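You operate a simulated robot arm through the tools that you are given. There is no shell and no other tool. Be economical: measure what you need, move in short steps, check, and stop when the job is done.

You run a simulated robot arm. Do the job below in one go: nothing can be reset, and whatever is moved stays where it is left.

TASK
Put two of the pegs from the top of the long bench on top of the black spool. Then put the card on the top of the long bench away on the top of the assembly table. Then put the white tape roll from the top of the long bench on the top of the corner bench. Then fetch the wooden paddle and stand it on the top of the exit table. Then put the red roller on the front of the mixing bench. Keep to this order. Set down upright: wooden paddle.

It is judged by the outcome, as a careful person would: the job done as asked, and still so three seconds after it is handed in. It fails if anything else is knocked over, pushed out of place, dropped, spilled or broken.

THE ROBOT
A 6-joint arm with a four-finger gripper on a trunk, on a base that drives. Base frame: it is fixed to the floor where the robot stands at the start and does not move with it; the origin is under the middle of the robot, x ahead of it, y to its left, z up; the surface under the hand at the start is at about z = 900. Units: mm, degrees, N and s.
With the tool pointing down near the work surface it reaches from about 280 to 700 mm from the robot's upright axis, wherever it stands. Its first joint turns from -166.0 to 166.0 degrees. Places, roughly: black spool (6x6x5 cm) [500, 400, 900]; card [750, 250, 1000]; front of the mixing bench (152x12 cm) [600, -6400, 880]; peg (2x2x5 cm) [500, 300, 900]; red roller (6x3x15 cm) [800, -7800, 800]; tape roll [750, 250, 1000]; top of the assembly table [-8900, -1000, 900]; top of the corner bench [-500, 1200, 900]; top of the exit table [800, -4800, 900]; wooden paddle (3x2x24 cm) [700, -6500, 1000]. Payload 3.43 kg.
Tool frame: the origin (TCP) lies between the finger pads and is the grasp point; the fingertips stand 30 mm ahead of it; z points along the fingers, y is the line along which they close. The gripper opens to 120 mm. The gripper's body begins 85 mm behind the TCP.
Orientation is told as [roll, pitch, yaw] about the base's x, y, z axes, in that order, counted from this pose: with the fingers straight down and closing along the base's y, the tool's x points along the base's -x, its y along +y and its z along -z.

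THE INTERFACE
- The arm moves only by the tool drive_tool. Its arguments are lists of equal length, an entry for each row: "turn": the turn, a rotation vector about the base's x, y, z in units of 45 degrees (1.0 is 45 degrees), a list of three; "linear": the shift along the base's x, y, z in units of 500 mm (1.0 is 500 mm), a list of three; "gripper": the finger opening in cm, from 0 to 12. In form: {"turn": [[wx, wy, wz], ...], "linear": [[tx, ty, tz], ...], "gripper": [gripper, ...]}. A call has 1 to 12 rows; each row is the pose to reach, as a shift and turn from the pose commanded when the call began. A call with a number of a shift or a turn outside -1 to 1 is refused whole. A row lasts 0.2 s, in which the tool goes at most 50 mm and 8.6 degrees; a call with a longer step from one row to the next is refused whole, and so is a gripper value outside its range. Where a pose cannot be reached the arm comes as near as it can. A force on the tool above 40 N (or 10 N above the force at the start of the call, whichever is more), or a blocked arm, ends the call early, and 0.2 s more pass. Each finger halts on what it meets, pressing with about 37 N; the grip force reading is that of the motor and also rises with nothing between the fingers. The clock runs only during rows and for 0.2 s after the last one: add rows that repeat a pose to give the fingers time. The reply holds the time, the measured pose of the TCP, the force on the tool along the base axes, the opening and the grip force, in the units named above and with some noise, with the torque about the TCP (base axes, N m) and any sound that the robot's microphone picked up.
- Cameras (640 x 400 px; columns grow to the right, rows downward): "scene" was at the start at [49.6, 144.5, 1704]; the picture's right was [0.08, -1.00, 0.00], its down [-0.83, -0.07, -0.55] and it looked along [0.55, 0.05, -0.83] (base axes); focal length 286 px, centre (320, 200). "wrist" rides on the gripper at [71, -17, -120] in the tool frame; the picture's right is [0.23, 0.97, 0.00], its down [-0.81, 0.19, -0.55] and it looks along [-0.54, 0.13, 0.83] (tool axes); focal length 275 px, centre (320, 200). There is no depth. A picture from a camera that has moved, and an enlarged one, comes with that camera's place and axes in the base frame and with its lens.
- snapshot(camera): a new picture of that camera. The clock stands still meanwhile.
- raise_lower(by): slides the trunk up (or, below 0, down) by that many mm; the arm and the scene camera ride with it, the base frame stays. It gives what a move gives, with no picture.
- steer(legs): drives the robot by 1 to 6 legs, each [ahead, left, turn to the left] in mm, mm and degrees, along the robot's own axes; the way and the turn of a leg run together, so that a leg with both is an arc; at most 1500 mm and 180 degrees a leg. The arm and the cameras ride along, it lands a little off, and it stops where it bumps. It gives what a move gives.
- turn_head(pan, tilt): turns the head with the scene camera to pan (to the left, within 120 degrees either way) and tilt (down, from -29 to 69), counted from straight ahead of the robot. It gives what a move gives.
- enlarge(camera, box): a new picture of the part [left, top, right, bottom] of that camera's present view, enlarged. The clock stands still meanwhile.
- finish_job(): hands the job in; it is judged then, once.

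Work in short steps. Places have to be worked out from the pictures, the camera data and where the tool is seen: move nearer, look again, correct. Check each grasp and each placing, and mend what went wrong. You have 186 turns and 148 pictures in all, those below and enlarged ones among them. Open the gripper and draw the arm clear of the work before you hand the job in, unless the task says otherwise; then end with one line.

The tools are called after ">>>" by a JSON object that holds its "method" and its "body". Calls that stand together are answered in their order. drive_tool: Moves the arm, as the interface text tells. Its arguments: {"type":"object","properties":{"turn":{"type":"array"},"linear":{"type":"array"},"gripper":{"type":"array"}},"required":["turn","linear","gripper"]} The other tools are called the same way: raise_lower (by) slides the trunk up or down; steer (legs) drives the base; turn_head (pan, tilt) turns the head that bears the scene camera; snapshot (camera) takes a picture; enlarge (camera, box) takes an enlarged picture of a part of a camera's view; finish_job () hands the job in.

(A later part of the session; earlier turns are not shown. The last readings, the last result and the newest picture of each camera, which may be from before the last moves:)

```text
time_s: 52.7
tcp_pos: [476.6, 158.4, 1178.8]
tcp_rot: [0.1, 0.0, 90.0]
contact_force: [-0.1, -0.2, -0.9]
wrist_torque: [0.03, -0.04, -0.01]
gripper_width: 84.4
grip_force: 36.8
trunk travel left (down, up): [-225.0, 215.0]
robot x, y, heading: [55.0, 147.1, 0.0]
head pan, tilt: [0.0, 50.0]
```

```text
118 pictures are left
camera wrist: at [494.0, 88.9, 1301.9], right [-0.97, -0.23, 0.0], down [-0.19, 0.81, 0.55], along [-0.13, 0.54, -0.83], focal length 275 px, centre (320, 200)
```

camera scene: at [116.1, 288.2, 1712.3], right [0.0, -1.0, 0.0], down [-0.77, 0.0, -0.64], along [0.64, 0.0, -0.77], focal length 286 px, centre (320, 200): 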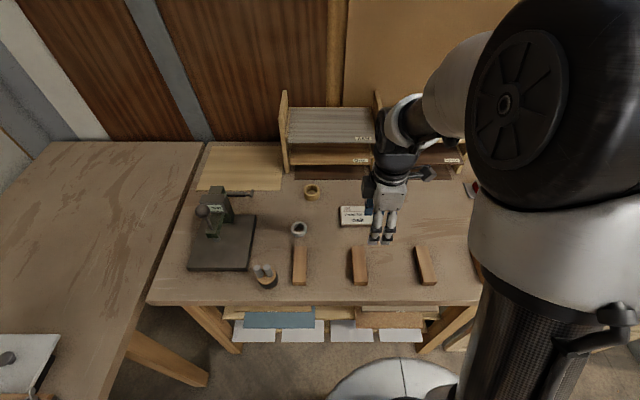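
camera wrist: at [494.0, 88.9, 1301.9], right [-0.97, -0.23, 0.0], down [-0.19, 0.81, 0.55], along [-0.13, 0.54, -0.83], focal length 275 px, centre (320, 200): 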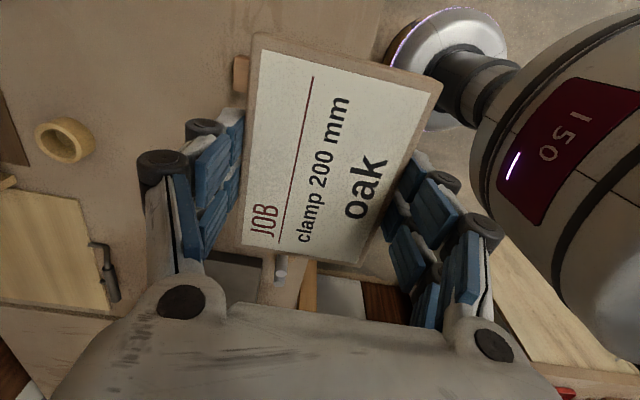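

Card held firmly. I back away from the bench 500 mm, turn around to the right, and look.

>>> {"method": "steer", "body": {"legs": [[-500, 0, 0], [0, 0, -180]]}}

>>> {"method": "turn_head", "body": {"pan": 0, "tilt": 15}}

>>> {"method": "snapshot", "body": {"camera": "scene"}}

```text
time_s: 63.0
tcp_pos: [-857.4, 142.6, 1180.3]
tcp_rot: [0.1, 0.0, -90.5]
contact_force: [-0.3, -1.4, -0.6]
wrist_torque: [-0.02, -0.01, 0.02]
gripper_width: 84.5
grip_force: 37.2
trunk travel left (down, up): [-225.0, 215.0]
robot x, y, heading: [-439.3, 151.0, 179.7]
head pan, tilt: [0.0, 50.0]
```

```text
time_s: 64.0
tcp_pos: [-858.1, 142.0, 1178.8]
tcp_rot: [0.3, 0.0, -90.4]
contact_force: [-0.1, -0.1, -0.1]
wrist_torque: [0.03, 0.04, -0.01]
gripper_width: 84.5
grip_force: 37.2
trunk travel left (down, up): [-225.0, 215.0]
robot x, y, heading: [-440.3, 146.8, 179.5]
head pan, tilt: [0.0, 15.0]
```

```text
117 pictures are left
camera scene: at [-514.7, 8.5, 1765.9], right [0.01, 1.0, 0.0], down [0.26, 0.0, -0.97], along [-0.97, 0.01, -0.26], focal length 286 px, centre (320, 200)
```

scene: 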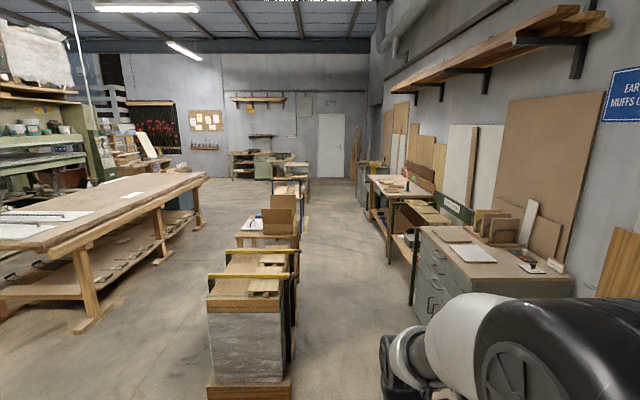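

The lane between the carts (y<-190) and the wall tables (y>900) is open along y≈380. Let me zoom on the far tables, then drive 4 m along.

>>> {"method": "enlarge", "body": {"camera": "scene", "box": [200, 120, 420, 260]}}

>>> {"method": "steer", "body": {"legs": [[1200, -230, 0], [1500, 0, 0], [1500, 0, 0]]}}

>>> {"method": "snapshot", "body": {"camera": "scene"}}

```text
2.86 times, centred on (310, 190) of scene
camera zoom: at [-514.7, 8.5, 1765.9], right [0.01, 1.0, 0.0], down [0.26, 0.0, -0.97], along [-0.97, 0.01, -0.26], focal length 817 px, centre (349, 229)
```

zoom: 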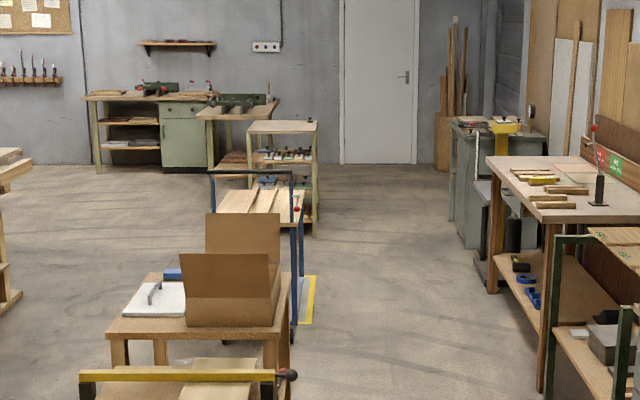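

```text
time_s: 84.3
tcp_pos: [-5071.1, 371.0, 1178.2]
tcp_rot: [0.2, 0.0, -89.9]
contact_force: [0.1, 0.1, -1.7]
wrist_torque: [-0.02, -0.01, -0.01]
gripper_width: 84.6
grip_force: 36.7
trunk travel left (down, up): [-225.0, 215.0]
robot x, y, heading: [-4655.9, 382.9, -179.9]
head pan, tilt: [0.0, 15.0]
```

```text
115 pictures are left
camera scene: at [-4726.3, 240.3, 1766.0], right [0.0, 1.0, 0.0], down [0.26, 0.0, -0.97], along [-0.97, 0.0, -0.26], focal length 286 px, centre (320, 200)
```

scene: 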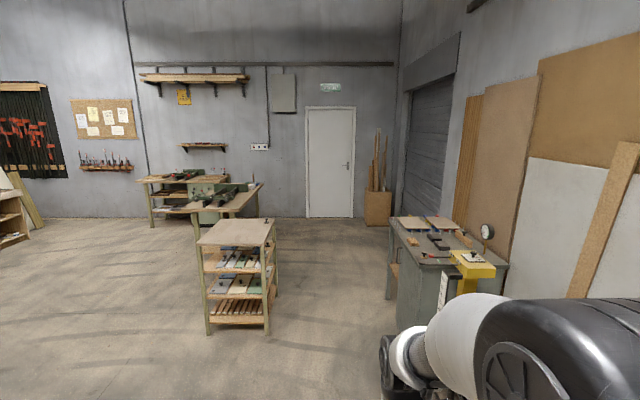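

I zoom on the candidate tables near (-8900,-1000).

>>> {"method": "enlarge", "body": {"camera": "scene", "box": [130, 150, 290, 250]}}

```text
4.00 times, centred on (210, 200) of scene
camera zoom: at [-4726.3, 240.3, 1766.0], right [0.0, 1.0, 0.0], down [0.26, 0.0, -0.97], along [-0.97, 0.0, -0.26], focal length 1144 px, centre (760, 200)
```

zoom: 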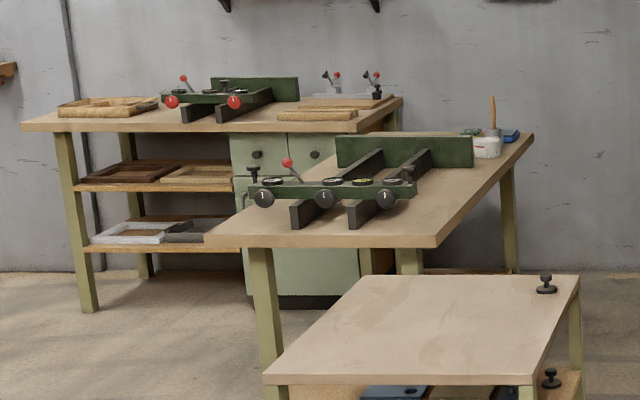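

The table with the green fixture in front (free surface on its right part) matches the assembly table at (-8900,-1000). I drive on 3 m and turn left toward it.

>>> {"method": "steer", "body": {"legs": [[1500, 0, 0], [1500, 0, 0], [700, 0, 0]]}}

>>> {"method": "turn_head", "body": {"pan": 70, "tilt": 30}}

>>> {"method": "snapshot", "body": {"camera": "scene"}}

```text
time_s: 102.2
tcp_pos: [-8775.0, 329.3, 1179.6]
tcp_rot: [0.2, 0.0, -89.3]
contact_force: [0.0, -0.1, -2.1]
wrist_torque: [-0.03, 0.03, -0.02]
gripper_width: 84.5
grip_force: 37.3
trunk travel left (down, up): [-225.0, 215.0]
robot x, y, heading: [-8354.8, 341.4, -179.3]
head pan, tilt: [0.0, 15.0]
```

```text
time_s: 103.6
tcp_pos: [-8774.9, 329.0, 1179.8]
tcp_rot: [0.2, -0.1, -89.4]
contact_force: [0.3, -0.1, -0.8]
wrist_torque: [0.01, 0.01, 0.0]
gripper_width: 84.5
grip_force: 37.1
trunk travel left (down, up): [-225.0, 215.0]
robot x, y, heading: [-8357.2, 344.8, -179.4]
head pan, tilt: [70.0, 30.0]
```

```text
113 pictures are left
camera scene: at [-8366.3, 116.8, 1741.8], right [-0.94, 0.33, 0.0], down [0.17, 0.47, -0.87], along [-0.29, -0.82, -0.5], focal length 286 px, centre (320, 200)
```

scene: 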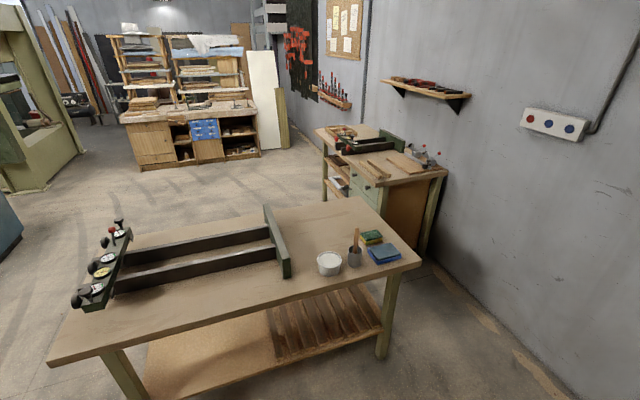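

The strip of table between its near edge (y≈-742) and the fixture (y≈-966) around x≈-8370 is free. I turn left to face it and approach, stopping short.

>>> {"method": "steer", "body": {"legs": [[0, 0, 89.5], [560, 0, 0]]}}

>>> {"method": "turn_head", "body": {"pan": 0, "tilt": 50}}

>>> {"method": "snapshot", "body": {"camera": "scene"}}

```text
time_s: 110.6
tcp_pos: [-8362.8, -638.5, 1179.7]
tcp_rot: [0.2, 0.0, -1.0]
contact_force: [-0.5, -0.6, -0.8]
wrist_torque: [0.0, 0.02, 0.03]
gripper_width: 84.3
grip_force: 37.4
trunk travel left (down, up): [-225.0, 215.0]
robot x, y, heading: [-8363.0, -221.7, -91.1]
head pan, tilt: [70.0, 30.0]
```

```text
time_s: 112.0
tcp_pos: [-8362.8, -637.5, 1179.5]
tcp_rot: [0.0, 0.1, -0.9]
contact_force: [-1.0, -0.4, -1.3]
wrist_torque: [0.0, 0.03, 0.03]
gripper_width: 84.2
grip_force: 36.9
trunk travel left (down, up): [-225.0, 215.0]
robot x, y, heading: [-8365.1, -220.8, -90.8]
head pan, tilt: [0.0, 50.0]
```

```text
112 pictures are left
camera scene: at [-8227.2, -280.8, 1712.3], right [-1.0, 0.02, 0.0], down [0.01, 0.77, -0.64], along [-0.01, -0.64, -0.77], focal length 286 px, centre (320, 200)
```

scene: 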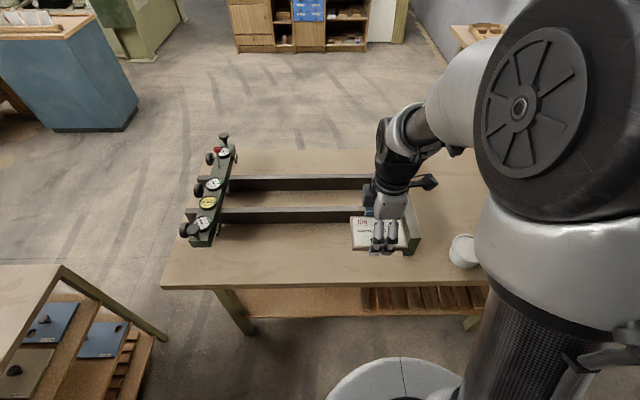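

Triangulating the near edge gives table z≈886, edge y≈-628, free strip to y≈-867. I move the card over (-8300,-745) and down to z≈970.

>>> {"method": "drive_tool", "body": {"turn": [[0, 0, 0], [0, 0, 0], [0, 0, 0], [0, 0, 0], [0, 0, 0], [0, 0, 0], [0, 0, 0], [0, 0, 0]], "linear": [[0.04, -0.07, 0], [0.08, -0.14, 0], [0.126, -0.215, 0], [0.126, -0.215, -0.09], [0.126, -0.215, -0.18], [0.126, -0.215, -0.27], [0.126, -0.215, -0.35], [0.126, -0.215, -0.42]], "gripper": [6, 6, 6, 6, 6, 6, 6, 6]}}

>>> {"method": "snapshot", "body": {"camera": "scene"}}

>>> {"method": "snapshot", "body": {"camera": "wrist"}}

```text
time_s: 113.8
tcp_pos: [-8299.6, -746.7, 968.2]
tcp_rot: [0.2, 0.0, -1.0]
contact_force: [0.8, 0.2, -1.1]
wrist_torque: [0.03, 0.0, 0.0]
gripper_width: 84.4
grip_force: 37.3
trunk travel left (down, up): [-225.0, 215.0]
robot x, y, heading: [-8364.6, -223.4, -91.0]
head pan, tilt: [0.0, 50.0]
```

```text
111 pictures are left
camera scene: at [-8227.2, -281.4, 1712.2], right [-1.0, 0.02, 0.0], down [0.01, 0.77, -0.64], along [-0.01, -0.64, -0.77], focal length 286 px, centre (320, 200)
```

scene: 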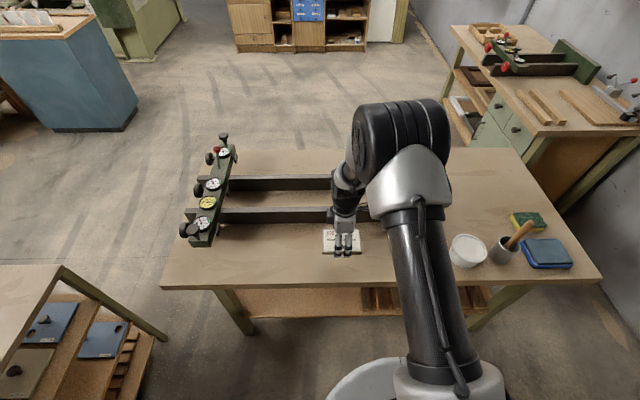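

```text
110 pictures are left
camera wrist: at [-8371.7, -761.7, 1091.6], right [-0.21, 0.98, 0.0], down [0.81, 0.18, 0.55], along [0.54, 0.12, -0.83], focal length 275 px, centre (320, 200)
```

wrist: 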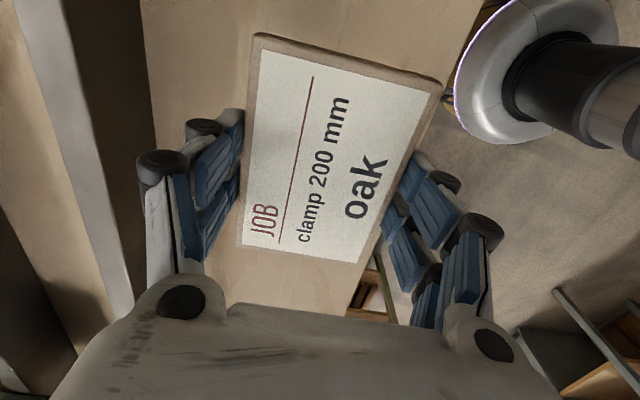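

Combining views, table z≈840, edge y≈-650. I shift 25 mm inward and descend gradually to contact.

>>> {"method": "drive_tool", "body": {"turn": [[0, 0, 0], [0, 0, 0], [0, 0, 0], [0, 0, 0], [0, 0, 0], [0, 0, 0], [0, 0, 0], [0, 0, 0], [0, 0, 0], [0, 0, 0]], "linear": [[0, -0.05, -0.02], [0, -0.05, -0.06], [0, -0.05, -0.075], [0, -0.05, -0.09], [0, -0.05, -0.1], [0, -0.05, -0.11], [0, -0.05, -0.12], [0, -0.05, -0.13], [0, -0.05, -0.14], [0, -0.05, -0.15]], "gripper": [6, 6, 6, 6, 6, 6, 6, 6, 6, 6]}}

>>> {"method": "snapshot", "body": {"camera": "wrist"}}

```text
time_s: 116.0
tcp_pos: [-8300.2, -769.9, 894.8]
tcp_rot: [0.2, 0.0, -0.9]
contact_force: [-0.4, 0.2, -0.6]
wrist_torque: [-0.01, 0.02, 0.02]
gripper_width: 84.5
grip_force: 37.2
trunk travel left (down, up): [-225.0, 215.0]
robot x, y, heading: [-8363.2, -218.5, -90.9]
head pan, tilt: [0.0, 50.0]
```

```text
109 pictures are left
camera wrist: at [-8371.3, -785.8, 1016.8], right [-0.21, 0.98, 0.0], down [0.81, 0.18, 0.55], along [0.54, 0.12, -0.83], focal length 275 px, centre (320, 200)
```

wrist: 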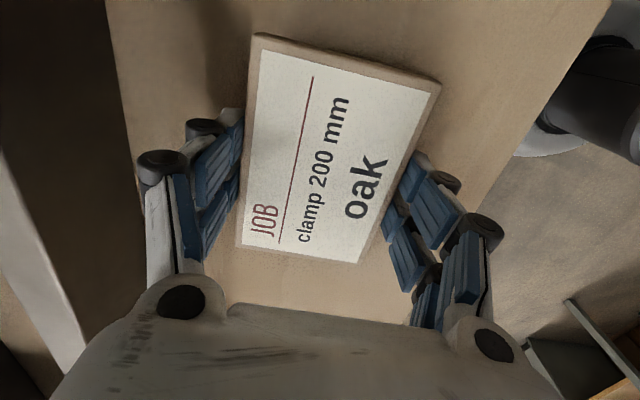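

Well inside the edge now and still above the table. Continue down in 3 mm steps.

>>> {"method": "drive_tool", "body": {"turn": [[0, 0, 0], [0, 0, 0], [0, 0, 0], [0, 0, 0], [0, 0, 0], [0, 0, 0], [0, 0, 0], [0, 0, 0], [0, 0, 0], [0, 0, 0]], "linear": [[0, 0, -0.006], [0, 0, -0.012], [0, 0, -0.018], [0, 0, -0.024], [0, 0, -0.03], [0, 0, -0.036], [0, 0, -0.042], [0, 0, -0.048], [0, 0, -0.054], [0, 0, -0.06]], "gripper": [6, 6, 6, 6, 6, 6, 6, 6, 6, 6]}}

```text
time_s: 117.4
tcp_pos: [-8300.0, -771.4, 883.2]
tcp_rot: [0.1, -0.1, -1.1]
contact_force: [-1.5, 6.8, 19.4]
wrist_torque: [0.69, 0.03, -0.03]
gripper_width: 84.8
grip_force: 37.3
trunk travel left (down, up): [-225.0, 215.0]
robot x, y, heading: [-8365.9, -218.9, -90.8]
head pan, tilt: [0.0, 50.0]
stopped in row 6: the force on the tool passed its limit at 44 N (the readings are from after the stop); the commanded pose is now the measured one
```

Contact at 883 (table ≈845). Release and rise.

>>> {"method": "drive_tool", "body": {"turn": [[0, 0, 0], [0, 0, 0], [0, 0, 0], [0, 0, 0], [0, 0, 0], [0, 0, 0], [0, 0, 0], [0, 0, 0], [0, 0, 0]], "linear": [[0, 0, 0.002], [0, 0, 0.002], [0, 0, 0.002], [0, 0, 0.002], [0, 0, 0.05], [0, 0, 0.14], [0, 0, 0.23], [0, 0, 0.32], [0, 0, 0.4]], "gripper": [9, 10, 10.5, 10.5, 10.5, 10.5, 10.5, 10.5, 10.5]}}

>>> {"method": "snapshot", "body": {"camera": "wrist"}}

```text
time_s: 119.4
tcp_pos: [-8299.9, -772.0, 1082.4]
tcp_rot: [0.0, 0.0, -1.0]
contact_force: [0.5, 0.2, -0.5]
wrist_torque: [-0.04, 0.01, 0.0]
gripper_width: 105.4
grip_force: 0.7
trunk travel left (down, up): [-225.0, 215.0]
robot x, y, heading: [-8361.6, -219.4, -91.0]
head pan, tilt: [0.0, 50.0]
```

```text
108 pictures are left
camera wrist: at [-8370.7, -786.5, 1204.9], right [-0.21, 0.98, 0.0], down [0.81, 0.18, 0.55], along [0.54, 0.12, -0.83], focal length 275 px, centre (320, 200)
```

wrist: 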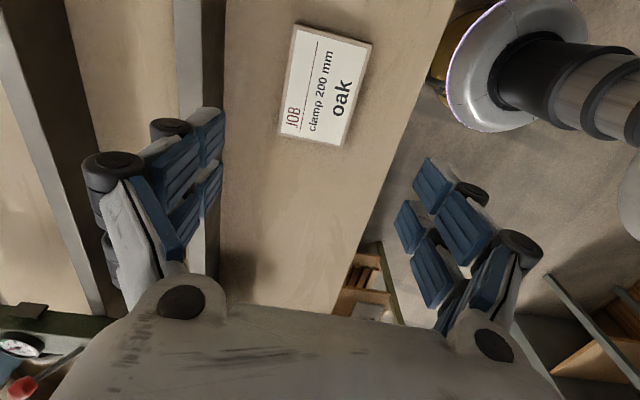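

Card lies on the assembly table. I retract the arm, back off, turn and drive back along the lane.

>>> {"method": "drive_tool", "body": {"turn": [[0, 0, 0], [0, 0, 0], [0, 0, 0], [0, 0, 0], [0, 0, 0]], "linear": [[-0.03, 0.05, 0.08], [-0.06, 0.1, 0.16], [-0.09, 0.15, 0.2], [-0.12, 0.2, 0.2], [-0.126, 0.264, 0.2]], "gripper": [10, 8, 7, 6, 6]}}

>>> {"method": "steer", "body": {"legs": [[-580, 0, 0], [0, 0, 91], [1500, 0, 0], [1500, 0, 0], [1500, 0, 0]]}}

>>> {"method": "turn_head", "body": {"pan": 0, "tilt": 15}}

>>> {"method": "snapshot", "body": {"camera": "scene"}}

```text
time_s: 120.6
tcp_pos: [-8362.1, -638.7, 1182.2]
tcp_rot: [-0.2, 0.0, -1.0]
contact_force: [0.0, 0.0, -0.6]
wrist_torque: [-0.03, 0.02, 0.0]
gripper_width: 60.0
grip_force: 0.1
trunk travel left (down, up): [-225.0, 215.0]
robot x, y, heading: [-8363.8, -220.0, -91.1]
head pan, tilt: [0.0, 50.0]
```

```text
time_s: 148.9
tcp_pos: [-3415.4, 291.6, 1182.1]
tcp_rot: [0.1, 0.0, 88.5]
contact_force: [-0.2, 0.8, -0.3]
wrist_torque: [-0.02, 0.0, 0.01]
gripper_width: 59.8
grip_force: 0.1
trunk travel left (down, up): [-225.0, 215.0]
robot x, y, heading: [-3838.3, 291.0, -1.8]
head pan, tilt: [0.0, 50.0]
```

```text
time_s: 149.9
tcp_pos: [-3416.2, 292.8, 1181.1]
tcp_rot: [0.0, 0.1, 88.5]
contact_force: [-0.5, -0.5, -0.2]
wrist_torque: [0.01, 0.02, 0.01]
gripper_width: 60.3
grip_force: 0.0
trunk travel left (down, up): [-225.0, 215.0]
robot x, y, heading: [-3834.6, 291.2, -1.5]
head pan, tilt: [0.0, 15.0]
```

```text
107 pictures are left
camera scene: at [-3759.3, 430.3, 1765.9], right [-0.03, -1.0, 0.0], down [-0.26, 0.01, -0.97], along [0.97, -0.03, -0.26], focal length 286 px, centre (320, 200)
```

scene: 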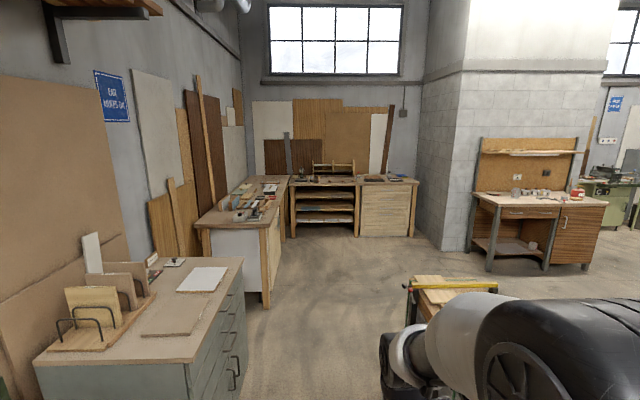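

The lane ahead is clear. I straighten and drive back to the bench.

>>> {"method": "steer", "body": {"legs": [[0, 0, 1.6], [1500, 0, 0], [1500, 0, 0], [500, 0, 0]]}}

>>> {"method": "turn_head", "body": {"pan": 0, "tilt": 50}}

>>> {"method": "snapshot", "body": {"camera": "scene"}}

```text
time_s: 167.3
tcp_pos: [96.2, 302.1, 1181.4]
tcp_rot: [-0.1, 0.0, 90.2]
contact_force: [0.8, -0.4, -0.2]
wrist_torque: [-0.02, 0.06, 0.03]
gripper_width: 60.2
grip_force: 0.0
trunk travel left (down, up): [-225.0, 215.0]
robot x, y, heading: [-325.9, 290.9, 0.1]
head pan, tilt: [0.0, 15.0]
```

```text
time_s: 168.3
tcp_pos: [95.7, 300.1, 1182.1]
tcp_rot: [0.0, 0.1, 90.2]
contact_force: [0.7, -0.2, 0.2]
wrist_torque: [0.01, -0.03, -0.01]
gripper_width: 60.1
grip_force: 0.1
trunk travel left (down, up): [-225.0, 215.0]
robot x, y, heading: [-327.7, 287.8, 0.4]
head pan, tilt: [0.0, 50.0]
```

```text
106 pictures are left
camera scene: at [-268.2, 428.0, 1712.3], right [0.0, -1.0, 0.0], down [-0.77, 0.0, -0.64], along [0.64, 0.0, -0.77], focal length 286 px, centre (320, 200)
```

scene: 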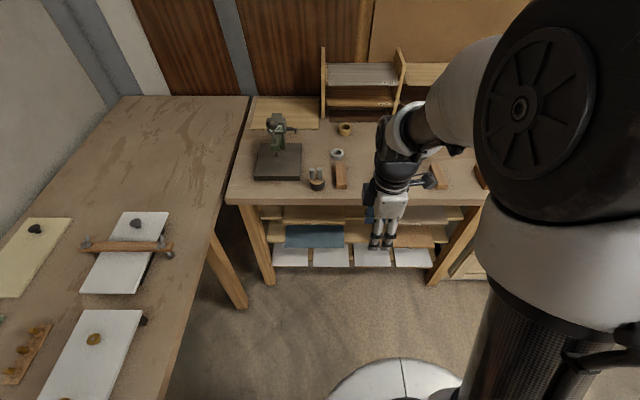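

Spool with its two pegs is fine. I drive to (60,150) again, then move over the tape roll.

>>> {"method": "steer", "body": {"legs": [[387, -140, 0]]}}

>>> {"method": "drive_tool", "body": {"turn": [[0, 0, 0], [0, 0, 0], [0, 0, 0], [0, 0, 0], [0, 0, 0], [0, 0, 0], [0, 0, 0]], "linear": [[0.07, 0.06, 0], [0.14, 0.12, 0], [0.21, 0.18, 0], [0.28, 0.24, 0], [0.34, 0.3, -0.03], [0.37, 0.37, -0.07], [0.37, 0.39, -0.14]], "gripper": [7, 8, 9, 9, 9, 9, 9]}}

>>> {"method": "snapshot", "body": {"camera": "wrist"}}

>>> {"method": "snapshot", "body": {"camera": "scene"}}

```text
time_s: 170.8
tcp_pos: [484.1, 160.8, 1182.1]
tcp_rot: [0.0, -0.1, 90.0]
contact_force: [-0.1, -0.2, -0.7]
wrist_torque: [0.0, 0.03, -0.03]
gripper_width: 60.1
grip_force: 0.1
trunk travel left (down, up): [-225.0, 215.0]
robot x, y, heading: [66.3, 147.7, -0.3]
head pan, tilt: [0.0, 50.0]
```

```text
time_s: 172.4
tcp_pos: [667.5, 355.6, 1111.1]
tcp_rot: [0.1, 0.0, 90.0]
contact_force: [0.0, 0.3, -0.2]
wrist_torque: [-0.02, 0.05, 0.03]
gripper_width: 90.2
grip_force: 0.0
trunk travel left (down, up): [-225.0, 215.0]
robot x, y, heading: [64.4, 152.3, 0.1]
head pan, tilt: [0.0, 50.0]
```

```text
105 pictures are left
camera wrist: at [684.6, 285.3, 1233.6], right [-0.97, -0.23, 0.0], down [-0.19, 0.81, 0.55], along [-0.13, 0.54, -0.83], focal length 275 px, centre (320, 200)
```

wrist: 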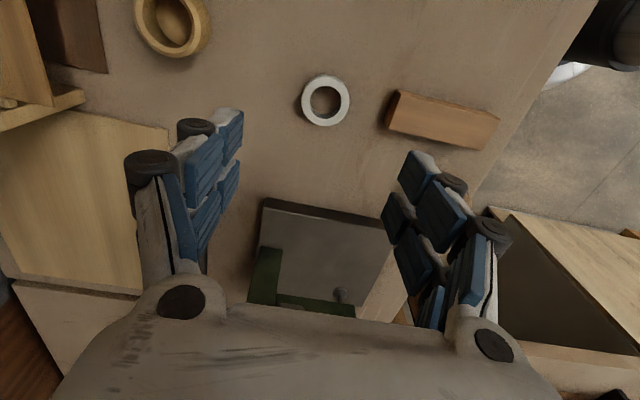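

```text
104 pictures are left
camera scene: at [121.2, 289.3, 1712.2], right [0.0, -1.0, 0.0], down [-0.77, 0.0, -0.64], along [0.64, 0.0, -0.77], focal length 286 px, centre (320, 200)
```

scene: 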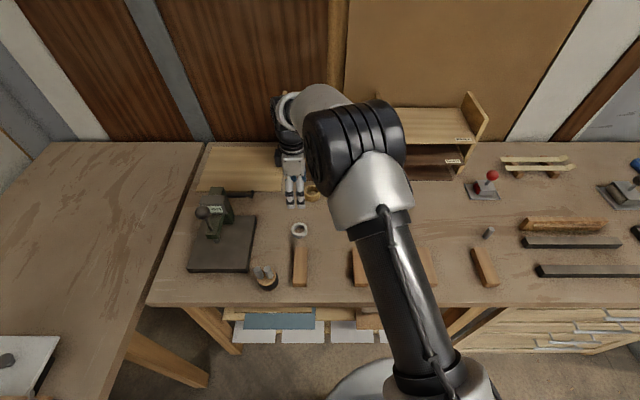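

>>> {"method": "enlarge", "body": {"camera": "wrist", "box": [266, 60, 386, 140]}}

>>> {"method": "enlarge", "body": {"camera": "scene", "box": [240, 180, 360, 260]}}

```text
5.00 times, centred on (326, 100) of wrist
camera zoom: at [684.6, 285.3, 1233.6], right [-0.97, -0.23, 0.0], down [-0.19, 0.81, 0.55], along [-0.13, 0.54, -0.83], focal length 1376 px, centre (290, 700)
```

zoom: 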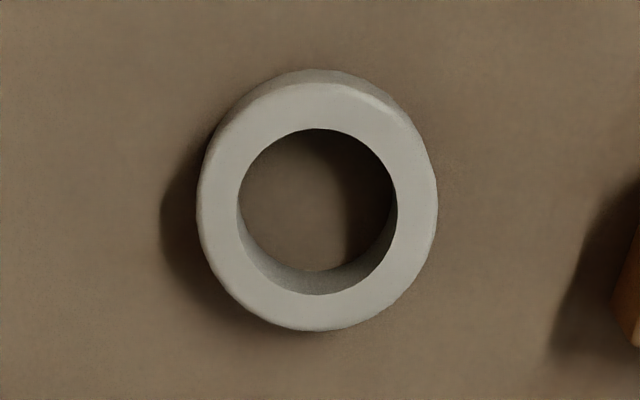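

```text
5.00 times, centred on (300, 220) of scene
camera zoom: at [121.2, 289.3, 1712.2], right [0.0, -1.0, 0.0], down [-0.77, 0.0, -0.64], along [0.64, 0.0, -0.77], focal length 1430 px, centre (420, 100)
```

zoom: 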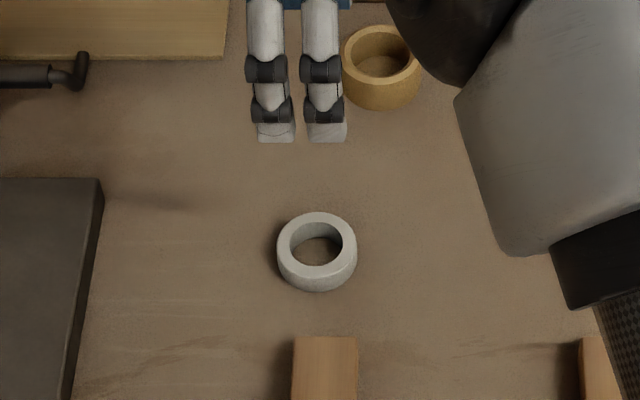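

Tape roll centre ≈(660,362), ⌀55 mm. I descend to z≈938 with 80 mm opening and close.

>>> {"method": "drive_tool", "body": {"turn": [[0, 0, 0], [0, 0, 0], [0, 0, 0], [0, 0, 0], [0, 0, 0]], "linear": [[-0.015, 0.012, -0.08], [-0.015, 0.012, -0.17], [-0.015, 0.012, -0.25], [-0.015, 0.012, -0.31], [-0.015, 0.012, -0.345]], "gripper": [8, 8, 8, 8, 8]}}

>>> {"method": "snapshot", "body": {"camera": "wrist"}}

```text
time_s: 173.7
tcp_pos: [661.9, 362.7, 938.9]
tcp_rot: [-0.1, 0.0, 90.0]
contact_force: [-0.1, -0.5, -0.1]
wrist_torque: [-0.02, -0.01, 0.04]
gripper_width: 80.3
grip_force: 0.0
trunk travel left (down, up): [-225.0, 215.0]
robot x, y, heading: [65.5, 151.8, 0.2]
head pan, tilt: [0.0, 50.0]
```

```text
101 pictures are left
camera wrist: at [678.6, 291.9, 1061.3], right [-0.97, -0.23, 0.0], down [-0.19, 0.81, 0.55], along [-0.13, 0.54, -0.83], focal length 275 px, centre (320, 200)
```

wrist: 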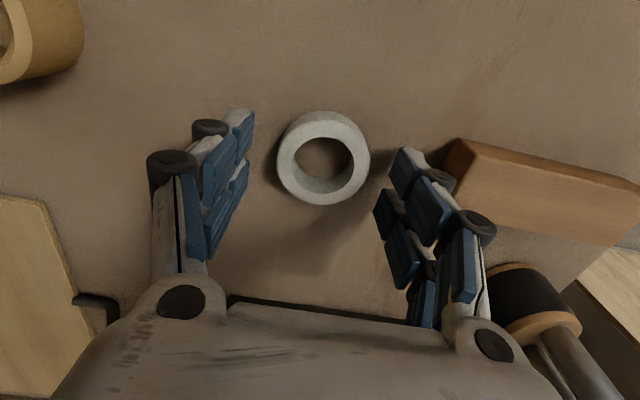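

Well centred. Close and see.

>>> {"method": "drive_tool", "body": {"turn": [[0, 0, 0], [0, 0, 0], [0, 0, 0], [0, 0, 0], [0, 0, 0]], "linear": [[0, 0, -0.004], [0, 0, -0.004], [0, 0, -0.004], [0, 0, -0.004], [0, 0, -0.004]], "gripper": [5, 3, 3, 3, 3]}}

>>> {"method": "drive_tool", "body": {"turn": [[0, 0, 0], [0, 0, 0], [0, 0, 0], [0, 0, 0], [0, 0, 0]], "linear": [[0, 0, 0.01], [0, 0, 0.03], [0, 0, 0.06], [0, 0, 0.1], [0, 0, 0.1]], "gripper": [3, 3, 3, 3, 3]}}

>>> {"method": "snapshot", "body": {"camera": "wrist"}}

```text
time_s: 174.8
tcp_pos: [661.7, 362.2, 937.5]
tcp_rot: [0.1, -0.1, 89.9]
contact_force: [0.0, -0.7, 0.4]
wrist_torque: [-0.01, -0.04, -0.02]
gripper_width: 51.2
grip_force: 36.9
trunk travel left (down, up): [-225.0, 215.0]
robot x, y, heading: [66.4, 152.4, -0.2]
head pan, tilt: [0.0, 50.0]
```

```text
time_s: 176.1
tcp_pos: [660.8, 362.5, 987.5]
tcp_rot: [0.0, 0.1, 90.1]
contact_force: [0.7, 0.2, -0.8]
wrist_torque: [0.01, -0.01, -0.01]
gripper_width: 51.3
grip_force: 37.3
trunk travel left (down, up): [-225.0, 215.0]
robot x, y, heading: [66.2, 148.1, -0.1]
head pan, tilt: [0.0, 50.0]
```

```text
100 pictures are left
camera wrist: at [678.5, 291.6, 1110.1], right [-0.97, -0.23, 0.0], down [-0.19, 0.81, 0.55], along [-0.13, 0.54, -0.83], focal length 275 px, centre (320, 200)
```

wrist: 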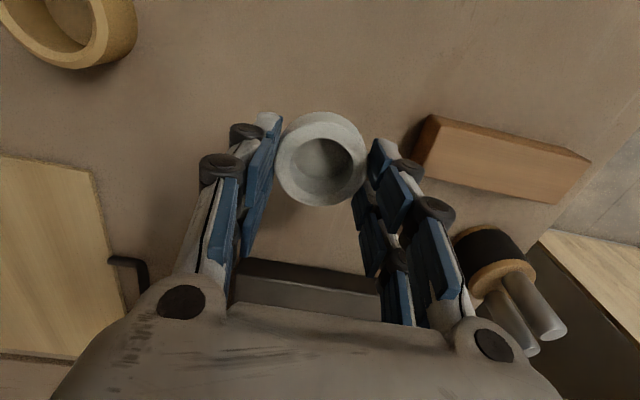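

Tape roll held. I lift, retract, then drive 250 mm left toward the corner bench.

>>> {"method": "drive_tool", "body": {"turn": [[0, 0, 0], [0, 0, 0], [0, 0, 0], [0, 0, 0], [0, 0, 0], [0, 0, 0], [0, 0, 0], [0, 0, 0], [0, 0, 0], [0, 0, 0]], "linear": [[0, 0, 0.09], [0, 0, 0.18], [0, 0, 0.27], [0, 0, 0.36], [-0.06, -0.06, 0.4], [-0.12, -0.12, 0.4], [-0.18, -0.18, 0.4], [-0.24, -0.24, 0.4], [-0.3, -0.3, 0.4], [-0.36, -0.36, 0.4]], "gripper": [3, 3, 3, 3, 3, 3, 3, 3, 3, 3]}}

>>> {"method": "steer", "body": {"legs": [[0, 230, 0]]}}

>>> {"method": "turn_head", "body": {"pan": 50, "tilt": 45}}

>>> {"method": "snapshot", "body": {"camera": "scene"}}

```text
time_s: 178.2
tcp_pos: [480.3, 180.9, 1186.8]
tcp_rot: [-0.1, 0.0, 90.2]
contact_force: [0.2, -0.1, -1.0]
wrist_torque: [0.02, -0.02, 0.01]
gripper_width: 51.1
grip_force: 37.2
trunk travel left (down, up): [-225.0, 215.0]
robot x, y, heading: [65.3, 149.9, 0.0]
head pan, tilt: [0.0, 50.0]
```

```text
time_s: 180.0
tcp_pos: [481.5, 415.1, 1186.8]
tcp_rot: [0.0, 0.0, 90.1]
contact_force: [-0.8, -0.2, -0.5]
wrist_torque: [-0.01, 0.0, 0.03]
gripper_width: 51.5
grip_force: 36.7
trunk travel left (down, up): [-225.0, 215.0]
robot x, y, heading: [63.7, 379.3, -0.0]
head pan, tilt: [0.0, 50.0]
```

```text
time_s: 181.2
tcp_pos: [482.0, 414.5, 1186.3]
tcp_rot: [0.0, 0.0, 90.1]
contact_force: [0.3, 0.0, -0.6]
wrist_torque: [-0.03, -0.02, 0.02]
gripper_width: 51.1
grip_force: 36.4
trunk travel left (down, up): [-225.0, 215.0]
robot x, y, heading: [64.1, 379.8, 0.3]
head pan, tilt: [50.0, 45.0]
```

```text
99 pictures are left
camera scene: at [95.2, 582.2, 1719.2], right [0.77, -0.64, 0.0], down [-0.45, -0.54, -0.71], along [0.45, 0.54, -0.71], focal length 286 px, centre (320, 200)
```

scene: 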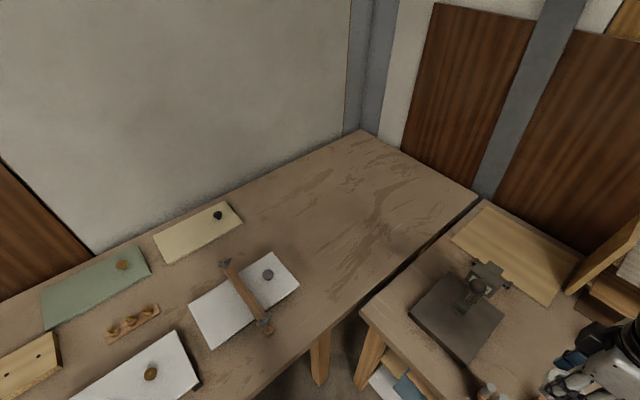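

The corner bench is free around (425,925). I carry the roll there.

>>> {"method": "drive_tool", "body": {"turn": [[0, 0, 0], [0, 0, 0], [0, 0, 0], [0, 0, 0], [0, 0, 0], [0, 0, 0], [0, 0, 0], [0, 0, 0], [0, 0, 0], [0, 0, 0], [0, 0, 0], [0, 0, 0]], "linear": [[-0.06, 0.05, 0], [-0.12, 0.1, 0], [-0.16, 0.18, 0], [-0.18, 0.27, 0], [-0.18, 0.36, 0], [-0.18, 0.45, 0], [-0.18, 0.54, 0], [-0.18, 0.63, 0], [-0.18, 0.72, 0], [-0.18, 0.81, 0], [-0.15, 0.9, 0], [-0.12, 0.98, 0]], "gripper": [3, 3, 3, 3, 3, 3, 3, 3, 3, 3, 3, 3]}}

>>> {"method": "drive_tool", "body": {"turn": [[0, 0, 0], [0, 0, 0], [0, 0, 0], [0, 0, 0]], "linear": [[0, 0.03, -0.06], [0, 0.04, -0.15], [0, 0.04, -0.24], [0, 0.04, -0.3]], "gripper": [3, 3, 3, 3]}}

>>> {"method": "snapshot", "body": {"camera": "wrist"}}

>>> {"method": "snapshot", "body": {"camera": "scene"}}

```text
time_s: 183.8
tcp_pos: [422.6, 906.7, 1186.4]
tcp_rot: [0.0, 0.1, 90.0]
contact_force: [0.0, 0.2, 0.1]
wrist_torque: [-0.04, 0.02, 0.04]
gripper_width: 51.5
grip_force: 36.9
trunk travel left (down, up): [-225.0, 215.0]
robot x, y, heading: [63.1, 379.0, 0.1]
head pan, tilt: [50.0, 45.0]
```

```text
time_s: 184.8
tcp_pos: [422.0, 923.4, 1035.4]
tcp_rot: [-0.2, -0.2, 90.1]
contact_force: [0.1, 1.2, 0.2]
wrist_torque: [0.02, 0.02, 0.02]
gripper_width: 51.0
grip_force: 37.0
trunk travel left (down, up): [-225.0, 215.0]
robot x, y, heading: [61.7, 378.8, 0.1]
head pan, tilt: [50.0, 45.0]
```

```text
98 pictures are left
camera wrist: at [439.0, 852.8, 1158.4], right [-0.97, -0.23, 0.0], down [-0.19, 0.81, 0.55], along [-0.13, 0.54, -0.83], focal length 275 px, centre (320, 200)
```

wrist: 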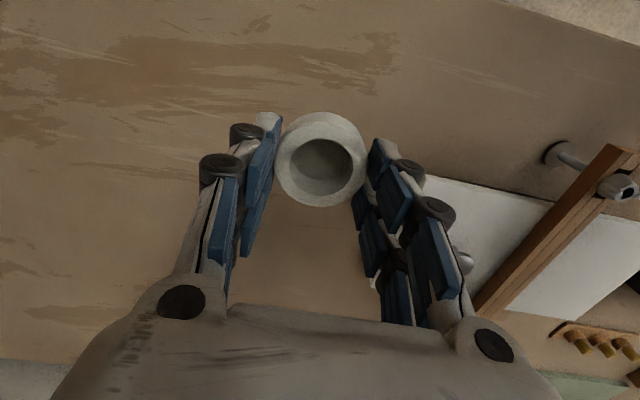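

```text
97 pictures are left
camera scene: at [95.3, 582.4, 1719.2], right [0.77, -0.64, 0.0], down [-0.45, -0.54, -0.71], along [0.45, 0.54, -0.71], focal length 286 px, centre (320, 200)
```

scene: 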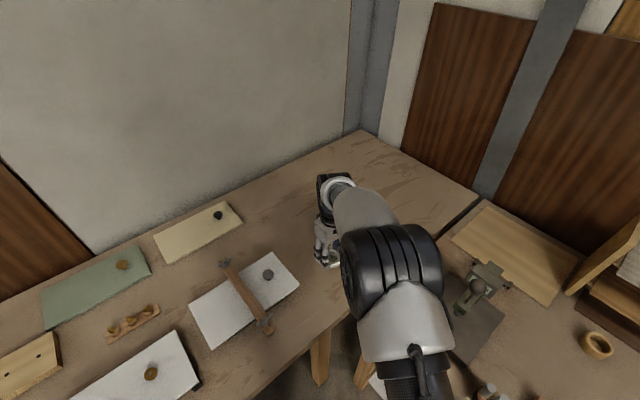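

Clear below. I lower to contact in small steps.

>>> {"method": "drive_tool", "body": {"turn": [[0, 0, 0], [0, 0, 0], [0, 0, 0], [0, 0, 0], [0, 0, 0], [0, 0, 0], [0, 0, 0], [0, 0, 0], [0, 0, 0], [0, 0, 0], [0, 0, 0], [0, 0, 0]], "linear": [[0, 0, -0.06], [0, 0, -0.12], [0, 0, -0.15], [0, 0, -0.16], [0, 0, -0.166], [0, 0, -0.172], [0, 0, -0.178], [0, 0, -0.184], [0, 0, -0.19], [0, 0, -0.196], [0, 0, -0.202], [0, 0, -0.208]], "gripper": [3, 3, 3, 3, 3, 3, 3, 3, 3, 3, 3, 3]}}

```text
time_s: 187.4
tcp_pos: [422.3, 924.0, 936.6]
tcp_rot: [-0.2, -0.3, 90.1]
contact_force: [-1.5, -2.8, 26.5]
wrist_torque: [-0.43, 0.13, -0.03]
gripper_width: 51.2
grip_force: 36.7
trunk travel left (down, up): [-225.0, 215.0]
robot x, y, heading: [64.5, 381.0, 0.3]
head pan, tilt: [50.0, 45.0]
```

Contact (26 N at 936.6). I ease up 2 mm, release and rise.

>>> {"method": "drive_tool", "body": {"turn": [[0, 0, 0], [0, 0, 0], [0, 0, 0], [0, 0, 0], [0, 0, 0], [0, 0, 0], [0, 0, 0], [0, 0, 0]], "linear": [[0, 0, 0.004], [0, 0, 0.004], [0, 0, 0.004], [0, 0, 0.004], [0, 0, 0.08], [0, 0, 0.17], [0, 0, 0.26], [0, 0, 0.3]], "gripper": [5.5, 7, 8, 8, 8, 8, 8, 8]}}

>>> {"method": "snapshot", "body": {"camera": "wrist"}}

```text
time_s: 189.2
tcp_pos: [421.9, 923.0, 1082.7]
tcp_rot: [0.0, 0.0, 90.2]
contact_force: [-0.5, 0.7, 0.3]
wrist_torque: [0.05, -0.01, 0.0]
gripper_width: 80.1
grip_force: 0.0
trunk travel left (down, up): [-225.0, 215.0]
robot x, y, heading: [63.5, 379.8, 0.2]
head pan, tilt: [50.0, 45.0]
```

```text
96 pictures are left
camera wrist: at [439.3, 853.0, 1205.2], right [-0.97, -0.23, 0.0], down [-0.19, 0.81, 0.55], along [-0.13, 0.54, -0.83], focal length 275 px, centre (320, 200)
```

wrist: 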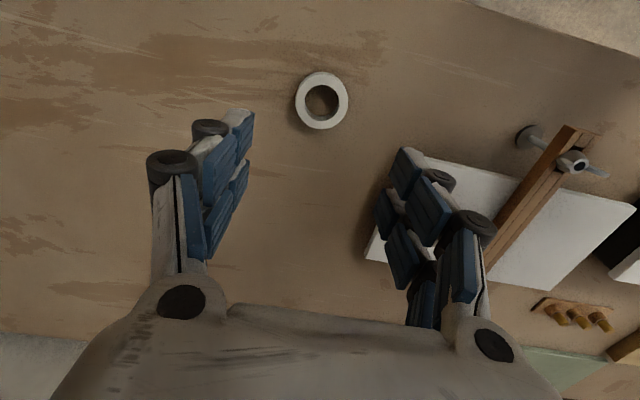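

The roll lies on the corner bench. I retract the arm the same way and drive out: back to x≈-1300, turn right toward -y.

>>> {"method": "drive_tool", "body": {"turn": [[0, 0, 0], [0, 0, 0], [0, 0, 0], [0, 0, 0], [0, 0, 0], [0, 0, 0], [0, 0, 0], [0, 0, 0], [0, 0, 0], [0, 0, 0], [0, 0, 0], [0, 0, 0]], "linear": [[0, -0.02, 0.08], [-0.03, -0.08, 0.14], [-0.06, -0.15, 0.18], [-0.06, -0.24, 0.2], [-0.06, -0.33, 0.2], [-0.06, -0.42, 0.2], [-0.06, -0.51, 0.2], [-0.06, -0.6, 0.2], [-0.06, -0.69, 0.2], [-0.04, -0.78, 0.2], [0.0, -0.86, 0.2], [0.04, -0.94, 0.2]], "gripper": [8, 8, 8, 8, 7, 6, 6, 6, 6, 6, 6, 6]}}

>>> {"method": "steer", "body": {"legs": [[-1360, 0, 0], [0, 0, -90]]}}

>>> {"method": "turn_head", "body": {"pan": 0, "tilt": 15}}

>>> {"method": "snapshot", "body": {"camera": "scene"}}

```text
time_s: 191.8
tcp_pos: [440.2, 452.9, 1182.1]
tcp_rot: [0.0, -0.1, 90.2]
contact_force: [1.0, -1.2, 0.5]
wrist_torque: [0.04, 0.04, -0.05]
gripper_width: 59.9
grip_force: 0.1
trunk travel left (down, up): [-225.0, 215.0]
robot x, y, heading: [64.3, 382.9, -0.1]
head pan, tilt: [50.0, 45.0]
```

```text
time_s: 202.5
tcp_pos: [-1232.8, -5.3, 1183.0]
tcp_rot: [0.0, 0.0, -0.3]
contact_force: [-0.2, -0.3, 0.7]
wrist_torque: [-0.06, -0.03, 0.01]
gripper_width: 59.9
grip_force: 0.0
trunk travel left (down, up): [-225.0, 215.0]
robot x, y, heading: [-1303.6, 372.8, -90.4]
head pan, tilt: [50.0, 45.0]
```

```text
time_s: 203.6
tcp_pos: [-1231.9, -4.8, 1182.3]
tcp_rot: [-0.1, 0.0, -0.2]
contact_force: [0.5, -0.5, 0.7]
wrist_torque: [0.01, 0.0, 0.0]
gripper_width: 60.1
grip_force: 0.1
trunk travel left (down, up): [-225.0, 215.0]
robot x, y, heading: [-1302.2, 374.4, -90.2]
head pan, tilt: [0.0, 15.0]
```

```text
95 pictures are left
camera scene: at [-1164.1, 296.3, 1766.0], right [-1.0, 0.0, 0.0], down [0.0, 0.26, -0.97], along [0.0, -0.97, -0.26], focal length 286 px, centre (320, 200)
```

scene: 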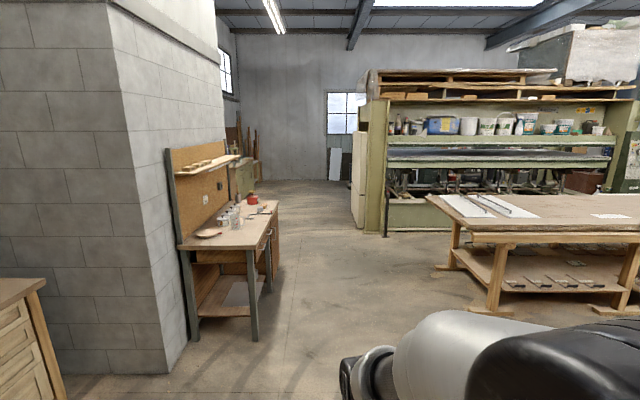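

The aisle at x≈-1250 is clear. Drive 4.2 m along it.

>>> {"method": "steer", "body": {"legs": [[1500, 0, 0.2], [1500, 0, 0], [1200, 0, 0]]}}

>>> {"method": "turn_head", "body": {"pan": 35, "tilt": 15}}

>>> {"method": "snapshot", "body": {"camera": "scene"}}

```text
time_s: 223.7
tcp_pos: [-1204.7, -4183.6, 1183.6]
tcp_rot: [0.1, 0.0, 0.2]
contact_force: [0.5, 0.0, 0.2]
wrist_torque: [0.0, 0.0, -0.01]
gripper_width: 59.9
grip_force: 0.1
trunk travel left (down, up): [-225.0, 215.0]
robot x, y, heading: [-1275.4, -3803.4, -90.0]
head pan, tilt: [0.0, 15.0]
```

```text
time_s: 224.7
tcp_pos: [-1204.2, -4183.6, 1182.2]
tcp_rot: [-0.1, 0.0, 0.2]
contact_force: [0.4, 0.3, 0.0]
wrist_torque: [-0.01, 0.01, 0.01]
gripper_width: 60.0
grip_force: 0.0
trunk travel left (down, up): [-225.0, 215.0]
robot x, y, heading: [-1276.9, -3804.4, -89.7]
head pan, tilt: [35.0, 15.0]
```

```text
94 pictures are left
camera scene: at [-1084.6, -3864.2, 1766.0], right [-0.82, -0.58, 0.0], down [-0.15, 0.21, -0.97], along [0.56, -0.79, -0.26], focal length 286 px, centre (320, 200)
```

scene: 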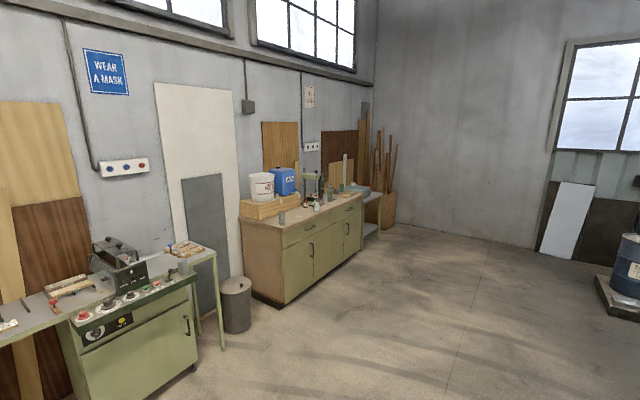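

Exit table ≈ at pixel (180,250), mixing bench the green cabinet (300,210), roller near the small table at (370,190). I zoom in.

>>> {"method": "enlarge", "body": {"camera": "scene", "box": [230, 150, 400, 256]}}

>>> {"method": "enlarge", "body": {"camera": "scene", "box": [0, 210, 260, 372]}}

```text
3.76 times, centred on (315, 203) of scene
camera zoom: at [-1084.6, -3864.2, 1766.0], right [-0.82, -0.58, 0.0], down [-0.15, 0.21, -0.97], along [0.56, -0.79, -0.26], focal length 1076 px, centre (339, 189)
```

zoom: 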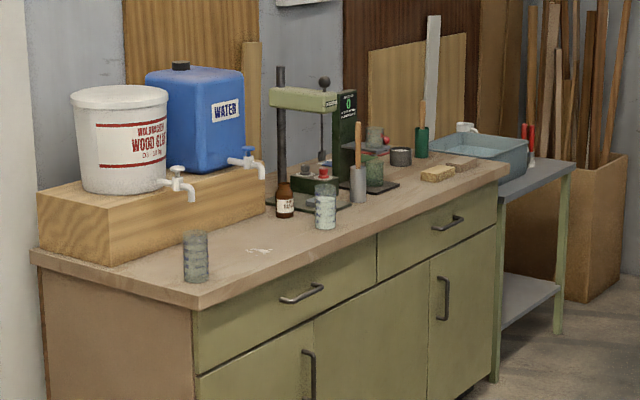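

```text
2.46 times, centred on (130, 291) of scene
camera zoom: at [-1084.6, -3864.2, 1766.0], right [-0.82, -0.58, 0.0], down [-0.15, 0.21, -0.97], along [0.56, -0.79, -0.26], focal length 704 px, centre (788, -24)
```

zoom: 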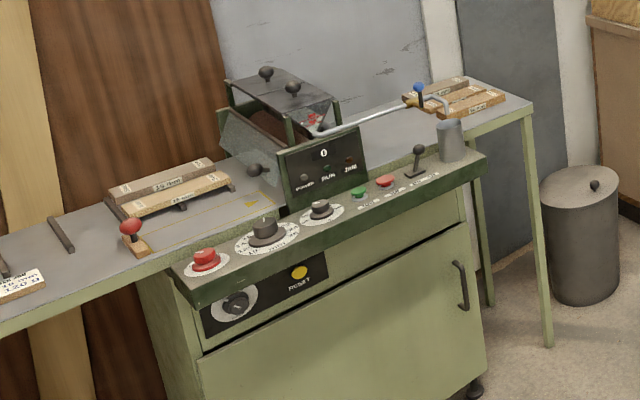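

Tall wooden handles stand in cups on the mixing bench around (700,-6500). I drive round to face that bench.

>>> {"method": "steer", "body": {"legs": [[1500, 0, 0], [1150, 0, 0], [0, 0, 90], [1200, 0, 0]]}}

>>> {"method": "turn_head", "body": {"pan": 0, "tilt": 40}}

>>> {"method": "snapshot", "body": {"camera": "scene"}}

```text
time_s: 247.1
tcp_pos: [321.0, -6347.5, 1182.7]
tcp_rot: [0.0, 0.1, 91.0]
contact_force: [1.3, -0.6, 0.5]
wrist_torque: [0.01, -0.01, 0.01]
gripper_width: 59.8
grip_force: 0.2
trunk travel left (down, up): [-225.0, 215.0]
robot x, y, heading: [-51.3, -6424.2, 0.8]
head pan, tilt: [35.0, 15.0]
```

```text
time_s: 248.1
tcp_pos: [321.5, -6346.8, 1183.1]
tcp_rot: [-0.1, 0.0, 91.0]
contact_force: [1.6, 0.3, -0.3]
wrist_torque: [-0.01, 0.03, -0.01]
gripper_width: 59.9
grip_force: 0.1
trunk travel left (down, up): [-225.0, 215.0]
robot x, y, heading: [-55.0, -6425.6, 1.1]
head pan, tilt: [0.0, 40.0]
```

```text
91 pictures are left
camera scene: at [8.3, -6285.3, 1726.5], right [0.02, -1.0, 0.0], down [-0.64, -0.01, -0.77], along [0.77, 0.01, -0.64], focal length 286 px, centre (320, 200)
```

scene: 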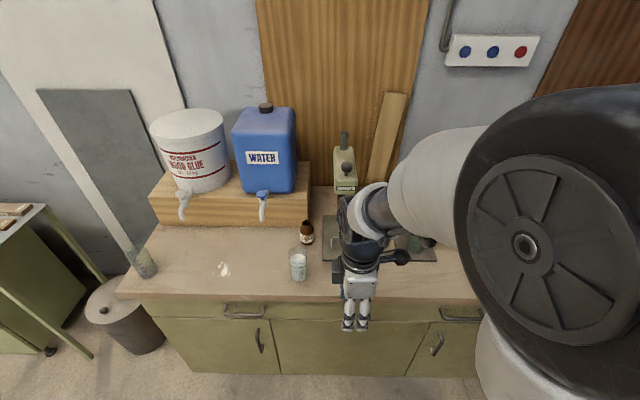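

The arm hides the right part; I swing it to the left and look again.

>>> {"method": "drive_tool", "body": {"turn": [[0, 0, 0], [0, 0, 0], [0, 0, 0], [0, 0, 0], [0, 0, 0], [0, 0, 0], [0, 0, 0], [0, 0, 0]], "linear": [[-0.03, 0.08, 0], [-0.06, 0.16, 0], [-0.09, 0.24, 0], [-0.12, 0.32, 0], [-0.15, 0.4, 0], [-0.18, 0.48, 0], [-0.21, 0.56, 0], [-0.24, 0.64, 0]], "gripper": [6, 6, 6, 6, 6, 6, 6, 6]}}

>>> {"method": "turn_head", "body": {"pan": -15, "tilt": 35}}

>>> {"method": "snapshot", "body": {"camera": "scene"}}

```text
time_s: 249.9
tcp_pos: [203.3, -6024.6, 1182.1]
tcp_rot: [-0.2, 0.1, 91.2]
contact_force: [-0.2, 0.2, -0.3]
wrist_torque: [-0.03, -0.02, -0.01]
gripper_width: 60.2
grip_force: 0.1
trunk travel left (down, up): [-225.0, 215.0]
robot x, y, heading: [-53.2, -6424.4, 1.1]
head pan, tilt: [0.0, 40.0]
```

```text
time_s: 250.7
tcp_pos: [203.0, -6026.0, 1181.9]
tcp_rot: [-0.1, 0.0, 91.0]
contact_force: [0.8, 0.5, -0.2]
wrist_torque: [0.01, -0.01, -0.03]
gripper_width: 60.1
grip_force: 0.1
trunk travel left (down, up): [-225.0, 215.0]
robot x, y, heading: [-56.5, -6423.2, 1.2]
head pan, tilt: [-15.0, 35.0]
```

```text
90 pictures are left
camera scene: at [8.7, -6307.8, 1734.0], right [-0.24, -0.97, 0.0], down [-0.56, 0.14, -0.82], along [0.79, -0.2, -0.57], focal length 286 px, centre (320, 200)
```

scene: 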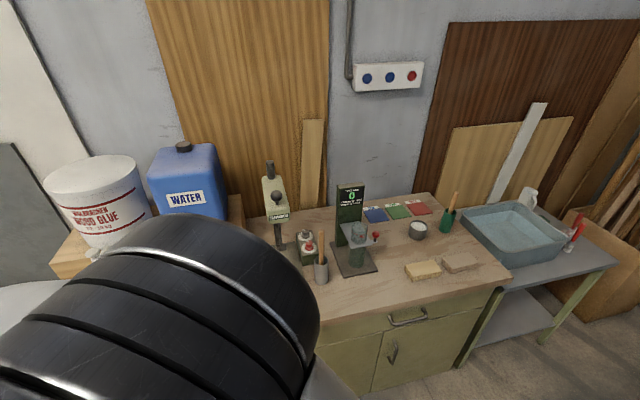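

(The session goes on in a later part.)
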